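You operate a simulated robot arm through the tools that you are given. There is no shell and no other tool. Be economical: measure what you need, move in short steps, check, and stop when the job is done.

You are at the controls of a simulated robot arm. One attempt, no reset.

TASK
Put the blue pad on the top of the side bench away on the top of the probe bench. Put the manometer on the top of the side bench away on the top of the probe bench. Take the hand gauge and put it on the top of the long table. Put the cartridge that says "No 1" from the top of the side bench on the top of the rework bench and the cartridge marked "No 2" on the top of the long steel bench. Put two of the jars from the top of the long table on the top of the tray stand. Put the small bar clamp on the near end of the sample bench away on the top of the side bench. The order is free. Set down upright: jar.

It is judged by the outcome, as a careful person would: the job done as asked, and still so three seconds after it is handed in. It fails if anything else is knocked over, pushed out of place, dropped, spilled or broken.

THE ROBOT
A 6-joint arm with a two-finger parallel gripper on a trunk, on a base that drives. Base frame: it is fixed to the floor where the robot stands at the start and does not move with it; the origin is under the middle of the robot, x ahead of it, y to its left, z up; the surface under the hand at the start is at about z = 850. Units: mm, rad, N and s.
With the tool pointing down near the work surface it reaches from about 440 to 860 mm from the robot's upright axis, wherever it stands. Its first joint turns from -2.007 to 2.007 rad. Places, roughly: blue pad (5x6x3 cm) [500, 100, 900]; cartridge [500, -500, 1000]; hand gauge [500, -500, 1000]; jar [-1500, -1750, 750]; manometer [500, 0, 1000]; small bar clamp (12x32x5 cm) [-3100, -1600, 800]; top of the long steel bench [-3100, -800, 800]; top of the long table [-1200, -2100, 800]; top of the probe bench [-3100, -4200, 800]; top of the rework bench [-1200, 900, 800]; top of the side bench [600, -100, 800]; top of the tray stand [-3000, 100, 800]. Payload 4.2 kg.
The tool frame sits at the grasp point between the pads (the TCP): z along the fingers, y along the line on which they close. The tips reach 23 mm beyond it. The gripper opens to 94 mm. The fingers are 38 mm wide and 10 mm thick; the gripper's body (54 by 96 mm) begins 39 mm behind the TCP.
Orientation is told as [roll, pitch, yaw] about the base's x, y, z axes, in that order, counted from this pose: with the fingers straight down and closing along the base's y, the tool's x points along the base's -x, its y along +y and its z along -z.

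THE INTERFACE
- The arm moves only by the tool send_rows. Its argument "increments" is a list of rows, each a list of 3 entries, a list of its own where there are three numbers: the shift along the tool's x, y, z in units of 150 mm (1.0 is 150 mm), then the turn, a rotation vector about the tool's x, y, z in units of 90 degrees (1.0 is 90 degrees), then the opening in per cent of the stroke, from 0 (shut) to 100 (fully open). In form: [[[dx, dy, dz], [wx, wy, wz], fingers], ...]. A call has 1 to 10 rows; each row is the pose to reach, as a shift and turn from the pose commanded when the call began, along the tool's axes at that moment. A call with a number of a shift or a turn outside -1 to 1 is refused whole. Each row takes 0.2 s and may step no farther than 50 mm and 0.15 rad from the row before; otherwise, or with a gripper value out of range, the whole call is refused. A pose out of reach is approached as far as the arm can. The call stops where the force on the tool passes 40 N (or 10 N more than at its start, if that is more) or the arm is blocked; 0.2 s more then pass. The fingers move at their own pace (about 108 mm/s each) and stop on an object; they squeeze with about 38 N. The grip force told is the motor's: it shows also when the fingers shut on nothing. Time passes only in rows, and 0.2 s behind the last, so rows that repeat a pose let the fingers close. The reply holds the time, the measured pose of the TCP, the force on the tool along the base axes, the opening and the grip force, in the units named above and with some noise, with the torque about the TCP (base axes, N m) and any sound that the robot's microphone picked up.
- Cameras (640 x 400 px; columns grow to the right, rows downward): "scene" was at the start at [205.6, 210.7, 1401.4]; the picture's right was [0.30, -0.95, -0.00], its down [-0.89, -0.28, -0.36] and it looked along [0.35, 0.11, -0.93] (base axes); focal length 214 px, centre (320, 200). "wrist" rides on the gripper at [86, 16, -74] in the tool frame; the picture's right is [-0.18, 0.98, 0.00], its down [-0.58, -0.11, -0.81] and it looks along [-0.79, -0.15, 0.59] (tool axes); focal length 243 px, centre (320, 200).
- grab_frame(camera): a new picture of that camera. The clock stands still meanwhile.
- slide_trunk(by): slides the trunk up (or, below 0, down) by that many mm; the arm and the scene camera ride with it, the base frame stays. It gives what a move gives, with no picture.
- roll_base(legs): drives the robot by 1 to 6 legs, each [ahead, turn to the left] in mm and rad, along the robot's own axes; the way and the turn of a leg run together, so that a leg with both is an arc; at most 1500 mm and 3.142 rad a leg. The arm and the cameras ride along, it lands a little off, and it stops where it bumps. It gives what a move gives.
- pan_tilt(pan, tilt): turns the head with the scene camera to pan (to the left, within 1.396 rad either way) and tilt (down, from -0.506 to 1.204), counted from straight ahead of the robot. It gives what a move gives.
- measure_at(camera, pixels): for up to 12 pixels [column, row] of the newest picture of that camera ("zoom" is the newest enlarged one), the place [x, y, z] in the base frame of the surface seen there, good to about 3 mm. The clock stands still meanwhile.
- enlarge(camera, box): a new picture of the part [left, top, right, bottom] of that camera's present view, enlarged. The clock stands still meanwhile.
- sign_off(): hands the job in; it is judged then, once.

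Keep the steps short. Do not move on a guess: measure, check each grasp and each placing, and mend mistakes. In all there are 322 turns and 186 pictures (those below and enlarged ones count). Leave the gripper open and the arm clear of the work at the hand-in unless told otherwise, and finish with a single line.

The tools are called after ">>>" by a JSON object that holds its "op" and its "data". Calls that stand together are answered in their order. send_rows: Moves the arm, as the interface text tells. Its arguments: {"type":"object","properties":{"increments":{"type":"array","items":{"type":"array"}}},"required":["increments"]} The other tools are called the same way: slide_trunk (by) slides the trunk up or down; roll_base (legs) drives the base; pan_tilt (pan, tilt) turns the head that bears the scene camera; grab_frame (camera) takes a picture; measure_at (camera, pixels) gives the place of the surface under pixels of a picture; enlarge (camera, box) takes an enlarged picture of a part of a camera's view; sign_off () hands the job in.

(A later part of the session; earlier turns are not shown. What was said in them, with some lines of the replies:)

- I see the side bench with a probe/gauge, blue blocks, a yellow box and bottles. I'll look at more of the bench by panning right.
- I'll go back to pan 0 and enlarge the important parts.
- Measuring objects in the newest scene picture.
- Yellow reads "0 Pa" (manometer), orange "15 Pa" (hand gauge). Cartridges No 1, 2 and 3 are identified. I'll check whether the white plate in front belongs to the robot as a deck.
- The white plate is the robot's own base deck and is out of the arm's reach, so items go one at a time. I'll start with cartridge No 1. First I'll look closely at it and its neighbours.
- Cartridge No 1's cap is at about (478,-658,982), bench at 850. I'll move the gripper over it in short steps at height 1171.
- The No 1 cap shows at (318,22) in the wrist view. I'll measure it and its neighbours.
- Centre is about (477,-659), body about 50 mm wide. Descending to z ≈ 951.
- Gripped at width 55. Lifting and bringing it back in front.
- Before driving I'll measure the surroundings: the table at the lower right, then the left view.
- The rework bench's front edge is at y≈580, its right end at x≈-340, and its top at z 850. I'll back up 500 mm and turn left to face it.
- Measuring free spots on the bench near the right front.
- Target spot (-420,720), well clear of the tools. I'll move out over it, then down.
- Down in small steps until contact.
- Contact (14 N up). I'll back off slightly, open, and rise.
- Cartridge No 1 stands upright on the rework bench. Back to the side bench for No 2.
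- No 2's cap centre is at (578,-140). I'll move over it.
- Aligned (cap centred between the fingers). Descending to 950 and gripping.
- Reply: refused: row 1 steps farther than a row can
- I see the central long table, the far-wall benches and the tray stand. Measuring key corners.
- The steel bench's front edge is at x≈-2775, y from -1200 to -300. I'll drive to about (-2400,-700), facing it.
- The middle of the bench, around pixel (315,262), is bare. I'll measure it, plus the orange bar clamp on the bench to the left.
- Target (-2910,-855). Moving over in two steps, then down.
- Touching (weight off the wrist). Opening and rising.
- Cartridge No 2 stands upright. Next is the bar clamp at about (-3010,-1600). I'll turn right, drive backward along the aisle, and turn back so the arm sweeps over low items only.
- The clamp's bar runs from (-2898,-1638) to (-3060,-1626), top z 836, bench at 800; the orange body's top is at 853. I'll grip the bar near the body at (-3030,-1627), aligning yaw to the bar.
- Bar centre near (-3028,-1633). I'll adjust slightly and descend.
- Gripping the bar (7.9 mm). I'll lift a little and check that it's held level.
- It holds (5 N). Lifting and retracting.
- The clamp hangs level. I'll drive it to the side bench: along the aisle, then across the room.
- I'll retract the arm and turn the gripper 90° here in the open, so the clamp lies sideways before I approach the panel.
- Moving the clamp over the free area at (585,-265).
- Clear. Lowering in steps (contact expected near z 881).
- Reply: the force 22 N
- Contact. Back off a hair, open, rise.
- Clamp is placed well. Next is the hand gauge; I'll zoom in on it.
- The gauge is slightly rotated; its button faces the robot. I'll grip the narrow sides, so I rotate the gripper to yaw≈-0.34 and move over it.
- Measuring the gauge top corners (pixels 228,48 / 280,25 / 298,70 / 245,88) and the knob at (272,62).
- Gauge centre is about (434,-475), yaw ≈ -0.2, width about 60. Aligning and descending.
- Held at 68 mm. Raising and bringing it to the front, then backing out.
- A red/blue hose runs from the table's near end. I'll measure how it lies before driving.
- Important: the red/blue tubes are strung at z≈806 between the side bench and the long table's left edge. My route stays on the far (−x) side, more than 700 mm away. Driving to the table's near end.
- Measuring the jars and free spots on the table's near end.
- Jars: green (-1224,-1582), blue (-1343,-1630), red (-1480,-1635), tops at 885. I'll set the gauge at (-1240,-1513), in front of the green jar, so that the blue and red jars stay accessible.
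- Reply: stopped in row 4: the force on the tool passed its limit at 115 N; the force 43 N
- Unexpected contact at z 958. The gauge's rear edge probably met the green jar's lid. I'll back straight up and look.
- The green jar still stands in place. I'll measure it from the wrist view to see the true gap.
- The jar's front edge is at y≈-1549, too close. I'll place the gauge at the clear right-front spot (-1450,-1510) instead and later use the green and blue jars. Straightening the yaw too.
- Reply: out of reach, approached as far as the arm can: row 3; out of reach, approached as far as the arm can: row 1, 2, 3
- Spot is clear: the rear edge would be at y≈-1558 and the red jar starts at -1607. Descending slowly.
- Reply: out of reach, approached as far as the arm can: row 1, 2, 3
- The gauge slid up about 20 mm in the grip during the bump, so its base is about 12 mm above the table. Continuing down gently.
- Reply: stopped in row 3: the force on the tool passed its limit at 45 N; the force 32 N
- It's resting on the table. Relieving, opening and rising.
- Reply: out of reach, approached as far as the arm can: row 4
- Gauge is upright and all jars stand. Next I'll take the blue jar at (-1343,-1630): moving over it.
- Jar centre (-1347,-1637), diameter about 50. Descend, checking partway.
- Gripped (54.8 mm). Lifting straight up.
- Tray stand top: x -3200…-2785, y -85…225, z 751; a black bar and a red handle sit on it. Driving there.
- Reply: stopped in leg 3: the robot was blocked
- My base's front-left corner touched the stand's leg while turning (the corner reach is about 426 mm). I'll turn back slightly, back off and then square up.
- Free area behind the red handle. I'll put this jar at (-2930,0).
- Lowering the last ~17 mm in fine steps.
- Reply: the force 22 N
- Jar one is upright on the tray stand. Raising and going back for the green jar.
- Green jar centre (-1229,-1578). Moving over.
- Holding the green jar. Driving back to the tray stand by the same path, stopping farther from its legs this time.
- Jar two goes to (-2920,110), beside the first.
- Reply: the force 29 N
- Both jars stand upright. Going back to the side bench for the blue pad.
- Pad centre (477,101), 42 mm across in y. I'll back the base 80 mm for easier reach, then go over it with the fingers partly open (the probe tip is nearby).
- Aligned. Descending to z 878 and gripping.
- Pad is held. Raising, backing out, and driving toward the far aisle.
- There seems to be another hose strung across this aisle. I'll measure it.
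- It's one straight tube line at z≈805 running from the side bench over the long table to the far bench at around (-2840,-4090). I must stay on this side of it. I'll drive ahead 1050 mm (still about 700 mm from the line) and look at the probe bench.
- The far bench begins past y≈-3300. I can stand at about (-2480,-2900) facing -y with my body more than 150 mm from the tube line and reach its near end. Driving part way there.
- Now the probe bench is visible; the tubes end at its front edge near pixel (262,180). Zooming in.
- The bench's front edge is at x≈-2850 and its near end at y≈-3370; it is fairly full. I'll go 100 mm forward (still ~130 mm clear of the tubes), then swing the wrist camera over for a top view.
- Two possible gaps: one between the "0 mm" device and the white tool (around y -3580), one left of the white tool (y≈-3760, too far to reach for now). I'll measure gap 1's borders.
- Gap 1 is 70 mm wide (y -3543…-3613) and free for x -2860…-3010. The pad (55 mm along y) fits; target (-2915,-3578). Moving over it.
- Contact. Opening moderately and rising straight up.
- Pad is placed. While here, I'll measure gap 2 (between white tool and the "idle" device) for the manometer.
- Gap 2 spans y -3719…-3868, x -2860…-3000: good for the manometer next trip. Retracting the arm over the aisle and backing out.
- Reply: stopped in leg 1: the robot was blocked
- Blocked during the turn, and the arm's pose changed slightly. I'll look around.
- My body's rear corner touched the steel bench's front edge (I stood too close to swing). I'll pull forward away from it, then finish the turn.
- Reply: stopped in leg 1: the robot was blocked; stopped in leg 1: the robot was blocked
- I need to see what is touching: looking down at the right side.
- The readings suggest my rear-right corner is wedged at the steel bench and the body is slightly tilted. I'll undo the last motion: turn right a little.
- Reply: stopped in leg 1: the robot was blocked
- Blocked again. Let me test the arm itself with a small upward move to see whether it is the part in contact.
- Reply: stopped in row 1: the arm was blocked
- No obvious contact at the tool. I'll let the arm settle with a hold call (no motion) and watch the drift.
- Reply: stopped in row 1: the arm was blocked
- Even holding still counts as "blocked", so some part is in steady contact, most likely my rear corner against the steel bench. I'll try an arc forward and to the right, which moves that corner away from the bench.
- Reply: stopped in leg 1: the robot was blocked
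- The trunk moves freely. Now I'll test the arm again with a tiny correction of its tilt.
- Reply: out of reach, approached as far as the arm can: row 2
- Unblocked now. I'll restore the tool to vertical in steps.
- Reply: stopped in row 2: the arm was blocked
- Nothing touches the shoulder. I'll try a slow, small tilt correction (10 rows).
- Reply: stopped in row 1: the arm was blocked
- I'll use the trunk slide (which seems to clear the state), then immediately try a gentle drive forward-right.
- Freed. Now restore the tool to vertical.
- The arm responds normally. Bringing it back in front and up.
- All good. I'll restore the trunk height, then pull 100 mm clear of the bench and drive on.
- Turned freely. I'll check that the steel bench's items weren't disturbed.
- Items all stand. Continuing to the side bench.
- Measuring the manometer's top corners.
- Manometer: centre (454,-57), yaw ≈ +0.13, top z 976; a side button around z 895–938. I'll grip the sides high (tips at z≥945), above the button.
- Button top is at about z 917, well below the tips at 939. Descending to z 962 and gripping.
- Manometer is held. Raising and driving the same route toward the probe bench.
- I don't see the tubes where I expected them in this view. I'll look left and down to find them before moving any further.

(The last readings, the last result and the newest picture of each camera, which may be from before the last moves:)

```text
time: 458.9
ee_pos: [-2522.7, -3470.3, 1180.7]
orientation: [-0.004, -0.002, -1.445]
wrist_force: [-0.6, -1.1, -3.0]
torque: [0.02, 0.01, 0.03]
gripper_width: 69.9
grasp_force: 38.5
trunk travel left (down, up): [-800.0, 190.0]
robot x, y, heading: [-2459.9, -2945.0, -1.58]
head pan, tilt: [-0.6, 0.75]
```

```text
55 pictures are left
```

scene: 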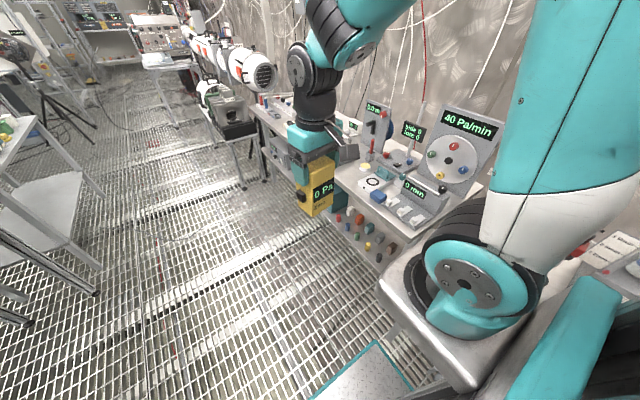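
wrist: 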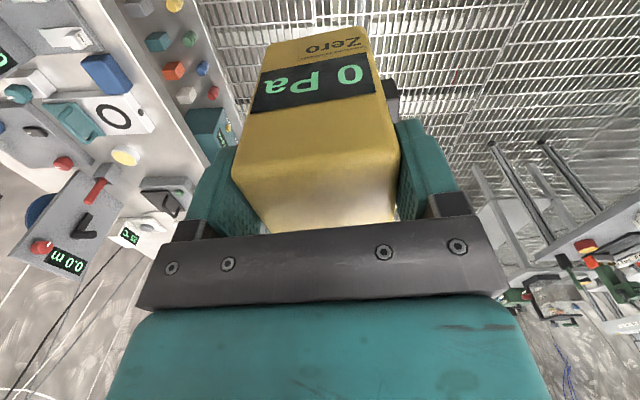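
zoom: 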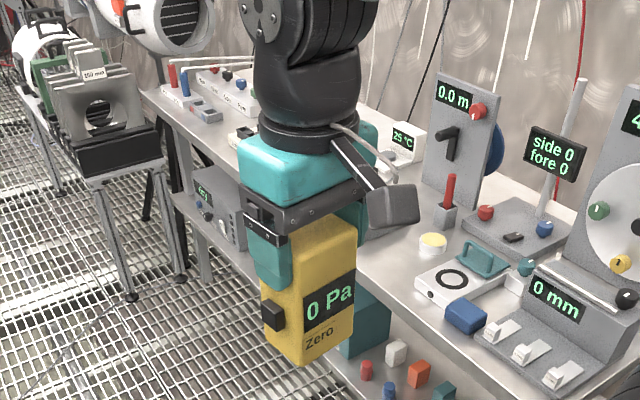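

The tubes evidently run from the manometer to the probe bench and moved along with it, so nothing is strung in the way now. I'll go 160 mm forward for reach and move the arm over gap 2.

>>> {"op": "roll_base", "data": {"legs": [[160, 0]]}}

>>> {"op": "send_rows", "data": {"increments": [[[-0.05, -0.27, 0], [0, 0, 0], 0], [[-0.08, -0.55, 0], [0, 0, 0], 0], [[-0.1, -0.85, 0], [0, 0, 0], 0]]}}

>>> {"op": "send_rows", "data": {"increments": [[[-0.05, -0.27, 0], [0, 0, 0], 0], [[-0.08, -0.55, 0], [0, 0, 0], 0], [[-0.1, -0.85, 0], [0, 0, 0], 0]]}}

>>> {"op": "grab_frame", "data": {"camera": "wrist"}}

>>> {"op": "enlarge", "data": {"camera": "scene", "box": [220, 70, 420, 230]}}

```text
time: 460.3
ee_pos: [-2523.8, -3631.9, 1180.3]
orientation: [-0.004, -0.002, -1.445]
wrist_force: [0.6, -1.0, -3.5]
torque: [0.03, 0.0, 0.01]
gripper_width: 70.0
grasp_force: 37.8
trunk travel left (down, up): [-800.0, 190.0]
robot x, y, heading: [-2462.6, -3105.4, -1.581]
head pan, tilt: [-0.6, 0.75]
```

```text
time: 461.1
ee_pos: [-2649.8, -3661.4, 1181.2]
orientation: [-0.002, -0.002, -1.444]
wrist_force: [0.2, 0.0, -2.6]
torque: [0.02, 0.06, 0.0]
gripper_width: 69.7
grasp_force: 37.9
trunk travel left (down, up): [-800.0, 190.0]
robot x, y, heading: [-2466.3, -3104.9, -1.58]
head pan, tilt: [-0.6, 0.75]
```

```text
time: 461.9
ee_pos: [-2771.7, -3693.5, 1183.2]
orientation: [-0.001, -0.002, -1.441]
wrist_force: [0.3, -1.2, -2.3]
torque: [-0.01, 0.05, 0.02]
gripper_width: 69.8
grasp_force: 38.0
trunk travel left (down, up): [-800.0, 190.0]
robot x, y, heading: [-2464.4, -3099.9, -1.576]
head pan, tilt: [-0.6, 0.75]
```

```text
54 pictures are left
```

wrist: 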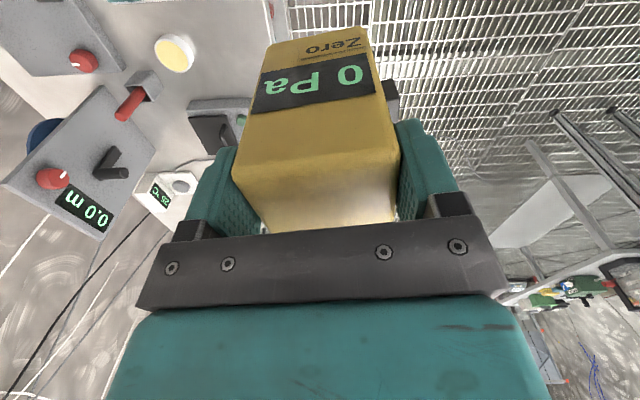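

```text
2.50 times, centred on (320, 150) of scene
```

zoom: 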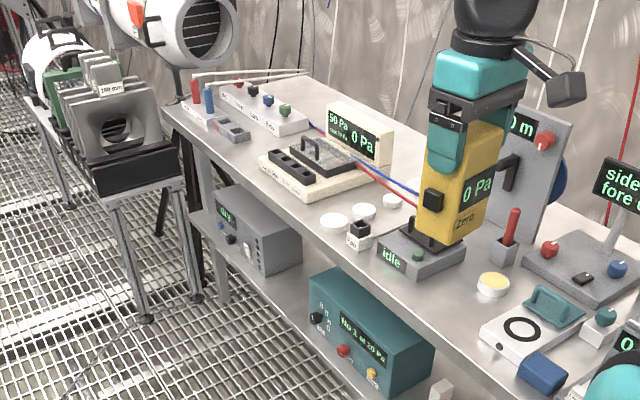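

Confirmed: the red/blue tubes run from the manometer to the device on this bench. Moving over the target (-2918,-3767).

>>> {"op": "send_rows", "data": {"increments": [[[-0.09, -0.26, 0], [0, 0, 0], 0], [[-0.18, -0.514, 0], [0, 0, 0], 0], [[-0.27, -0.77, 0], [0, 0, 0], 0], [[-0.357, -0.99, 0], [0, 0, 0], 0]]}}

>>> {"op": "send_rows", "data": {"increments": [[[0, -0.035, 0.25], [0, 0, 0], 0], [[0, -0.035, 0.5], [0, 0, 0], 0], [[0, -0.035, 0.8], [0, 0, 0], 0]]}}

>>> {"op": "grab_frame", "data": {"camera": "wrist"}}

>>> {"op": "enlarge", "data": {"camera": "scene", "box": [240, 90, 440, 250]}}

```text
time: 462.9
ee_pos: [-2912.4, -3766.2, 1183.0]
orientation: [0.0, -0.002, -1.443]
wrist_force: [0.8, 0.2, -3.1]
torque: [0.01, 0.06, 0.01]
gripper_width: 69.8
grasp_force: 38.3
trunk travel left (down, up): [-800.0, 190.0]
robot x, y, heading: [-2466.0, -3101.5, -1.58]
head pan, tilt: [-0.6, 0.75]
```

```text
time: 463.7
ee_pos: [-2919.2, -3765.4, 1062.9]
orientation: [-0.003, -0.002, -1.443]
wrist_force: [0.1, 0.2, -2.8]
torque: [0.0, 0.01, -0.03]
gripper_width: 69.7
grasp_force: 38.1
trunk travel left (down, up): [-800.0, 190.0]
robot x, y, heading: [-2463.6, -3104.4, -1.583]
head pan, tilt: [-0.6, 0.75]
```

```text
52 pictures are left
```

wrist: 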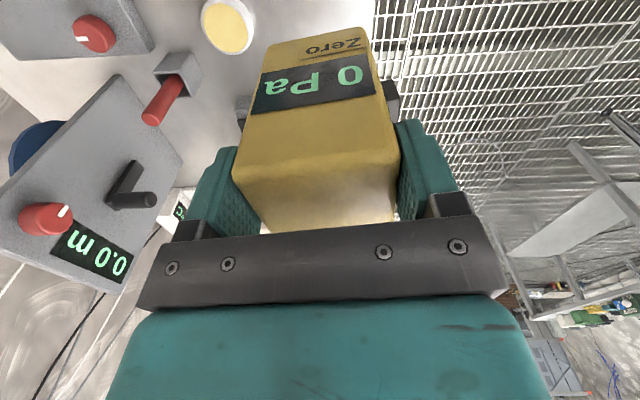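

```text
2.50 times, centred on (340, 170) of scene
```

zoom: 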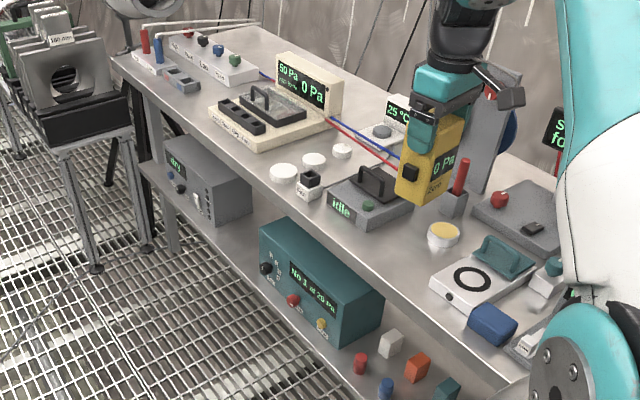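

Checking clearance to the red rod, knob and neighbours before descending.

>>> {"op": "measure_at", "data": {"camera": "wrist", "pixels": [[160, 100], [180, 75], [228, 25], [245, 105], [240, 125], [45, 220], [120, 200], [255, 45], [200, 60]]}}

```text
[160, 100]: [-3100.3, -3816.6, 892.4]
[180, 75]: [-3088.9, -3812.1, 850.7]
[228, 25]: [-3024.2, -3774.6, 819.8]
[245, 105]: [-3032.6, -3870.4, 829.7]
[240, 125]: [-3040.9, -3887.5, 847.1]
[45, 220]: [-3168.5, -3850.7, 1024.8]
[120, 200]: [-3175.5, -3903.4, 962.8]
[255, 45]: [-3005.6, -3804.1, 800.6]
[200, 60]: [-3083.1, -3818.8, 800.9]
```

Clear. Descending.

>>> {"op": "send_rows", "data": {"increments": [[[0, 0, 0.3], [0, 0, 0], 0], [[0, 0, 0.6], [0, 0, 0], 0], [[0, 0, 0.8], [0, 0, 0], 0], [[0, 0, 0.93], [0, 0, 0], 0]]}}

>>> {"op": "send_rows", "data": {"increments": [[[0, 0, 0.015], [0, 0, 0], 0], [[0, 0, 0.03], [0, 0, 0], 0], [[0, 0, 0.04], [0, 0, 0], 0], [[0, 0, 0.05], [0, 0, 0], 0]]}}

```text
time: 464.7
ee_pos: [-2919.8, -3766.5, 922.4]
orientation: [-0.002, -0.003, -1.443]
wrist_force: [0.0, 0.6, -3.4]
torque: [0.01, 0.04, -0.02]
gripper_width: 69.9
grasp_force: 38.1
trunk travel left (down, up): [-800.0, 190.0]
robot x, y, heading: [-2465.2, -3101.6, -1.581]
head pan, tilt: [-0.6, 0.75]
```

```text
time: 465.7
ee_pos: [-2918.1, -3765.6, 914.7]
orientation: [-0.004, -0.002, -1.443]
wrist_force: [0.3, 0.7, -4.2]
torque: [0.03, -0.01, 0.0]
gripper_width: 69.7
grasp_force: 38.0
trunk travel left (down, up): [-800.0, 190.0]
robot x, y, heading: [-2463.8, -3103.8, -1.585]
head pan, tilt: [-0.6, 0.75]
```

>>> {"op": "send_rows", "data": {"increments": [[[0, 0, 0.008], [0, 0, 0], 0], [[0, 0, 0.016], [0, 0, 0], 0]]}}

```text
time: 466.3
ee_pos: [-2918.5, -3767.0, 914.5]
orientation: [-0.002, -0.004, -1.444]
wrist_force: [3.4, 1.7, 11.9]
torque: [0.21, -0.8, 0.08]
gripper_width: 69.6
grasp_force: 38.0
trunk travel left (down, up): [-800.0, 190.0]
robot x, y, heading: [-2470.6, -3103.5, -1.582]
head pan, tilt: [-0.6, 0.75]
```

Contact. Relieve, open and rise.

>>> {"op": "send_rows", "data": {"increments": [[[0, 0, -0.005], [0, 0, 0], 0], [[0, 0, -0.005], [0, 0, 0], 80], [[0, 0, -0.005], [0, 0, 0], 90], [[0, 0, -0.005], [0, 0, 0], 90], [[0, 0, -0.005], [0, 0, 0], 90]]}}

>>> {"op": "send_rows", "data": {"increments": [[[0, 0, -0.15], [0, 0, 0], 90], [[0, 0, -0.4], [0, 0, 0], 90], [[0, 0, -0.7], [0, 0, 0], 90], [[0, 0, -1], [0, 0, 0], 90]]}}

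>>> {"op": "send_rows", "data": {"increments": [[[0, 0, -0.25], [0, 0, 0], 100], [[0, 0, -0.5], [0, 0, 0], 100], [[0, 0.25, -0.7], [0, 0, 0], 100], [[0, 0.55, -0.7], [0, 0, 0], 100], [[0, 0.85, -0.7], [0, 0, 0], 100]]}}

>>> {"op": "enlarge", "data": {"camera": "scene", "box": [240, 90, 440, 250]}}

```text
time: 467.5
ee_pos: [-2918.9, -3766.9, 913.9]
orientation: [-0.004, -0.002, -1.445]
wrist_force: [0.4, -0.4, 0.5]
torque: [-0.02, 0.0, 0.01]
gripper_width: 84.4
grasp_force: 0.0
trunk travel left (down, up): [-800.0, 190.0]
robot x, y, heading: [-2465.9, -3100.2, -1.578]
head pan, tilt: [-0.6, 0.75]
```

```text
time: 468.5
ee_pos: [-2919.3, -3768.8, 1065.9]
orientation: [-0.001, 0.0, -1.443]
wrist_force: [0.2, -0.1, -0.1]
torque: [0.0, 0.0, 0.0]
gripper_width: 84.5
grasp_force: 0.1
trunk travel left (down, up): [-800.0, 190.0]
robot x, y, heading: [-2465.0, -3103.0, -1.579]
head pan, tilt: [-0.6, 0.75]
```

```text
time: 469.7
ee_pos: [-2791.3, -3748.6, 1168.1]
orientation: [-0.002, 0.0, -1.444]
wrist_force: [-0.8, -0.2, -0.6]
torque: [0.04, -0.05, 0.0]
gripper_width: 94.1
grasp_force: 0.0
trunk travel left (down, up): [-800.0, 190.0]
robot x, y, heading: [-2464.9, -3097.9, -1.581]
head pan, tilt: [-0.6, 0.75]
```

```text
2.50 times, centred on (340, 170) of scene
```

zoom: 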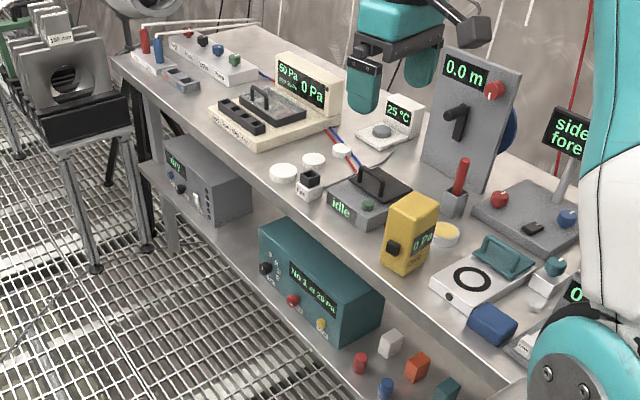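

The manometer stands upright next to the pad on the probe bench, the gripper is open and the arm is clear. Every requested item is in place, so I'm handing in.

>>> {"op": "sign_off", "data": {}}

```text
The job is handed in.
```

All the requested items are placed and the job is handed in; along the way the hand gauge pressed hard on a jar lid (115 N, jar stayed upright) and the base bumped the tray stand and steel bench, and not everything on the steel bench was re-checked afterwards.
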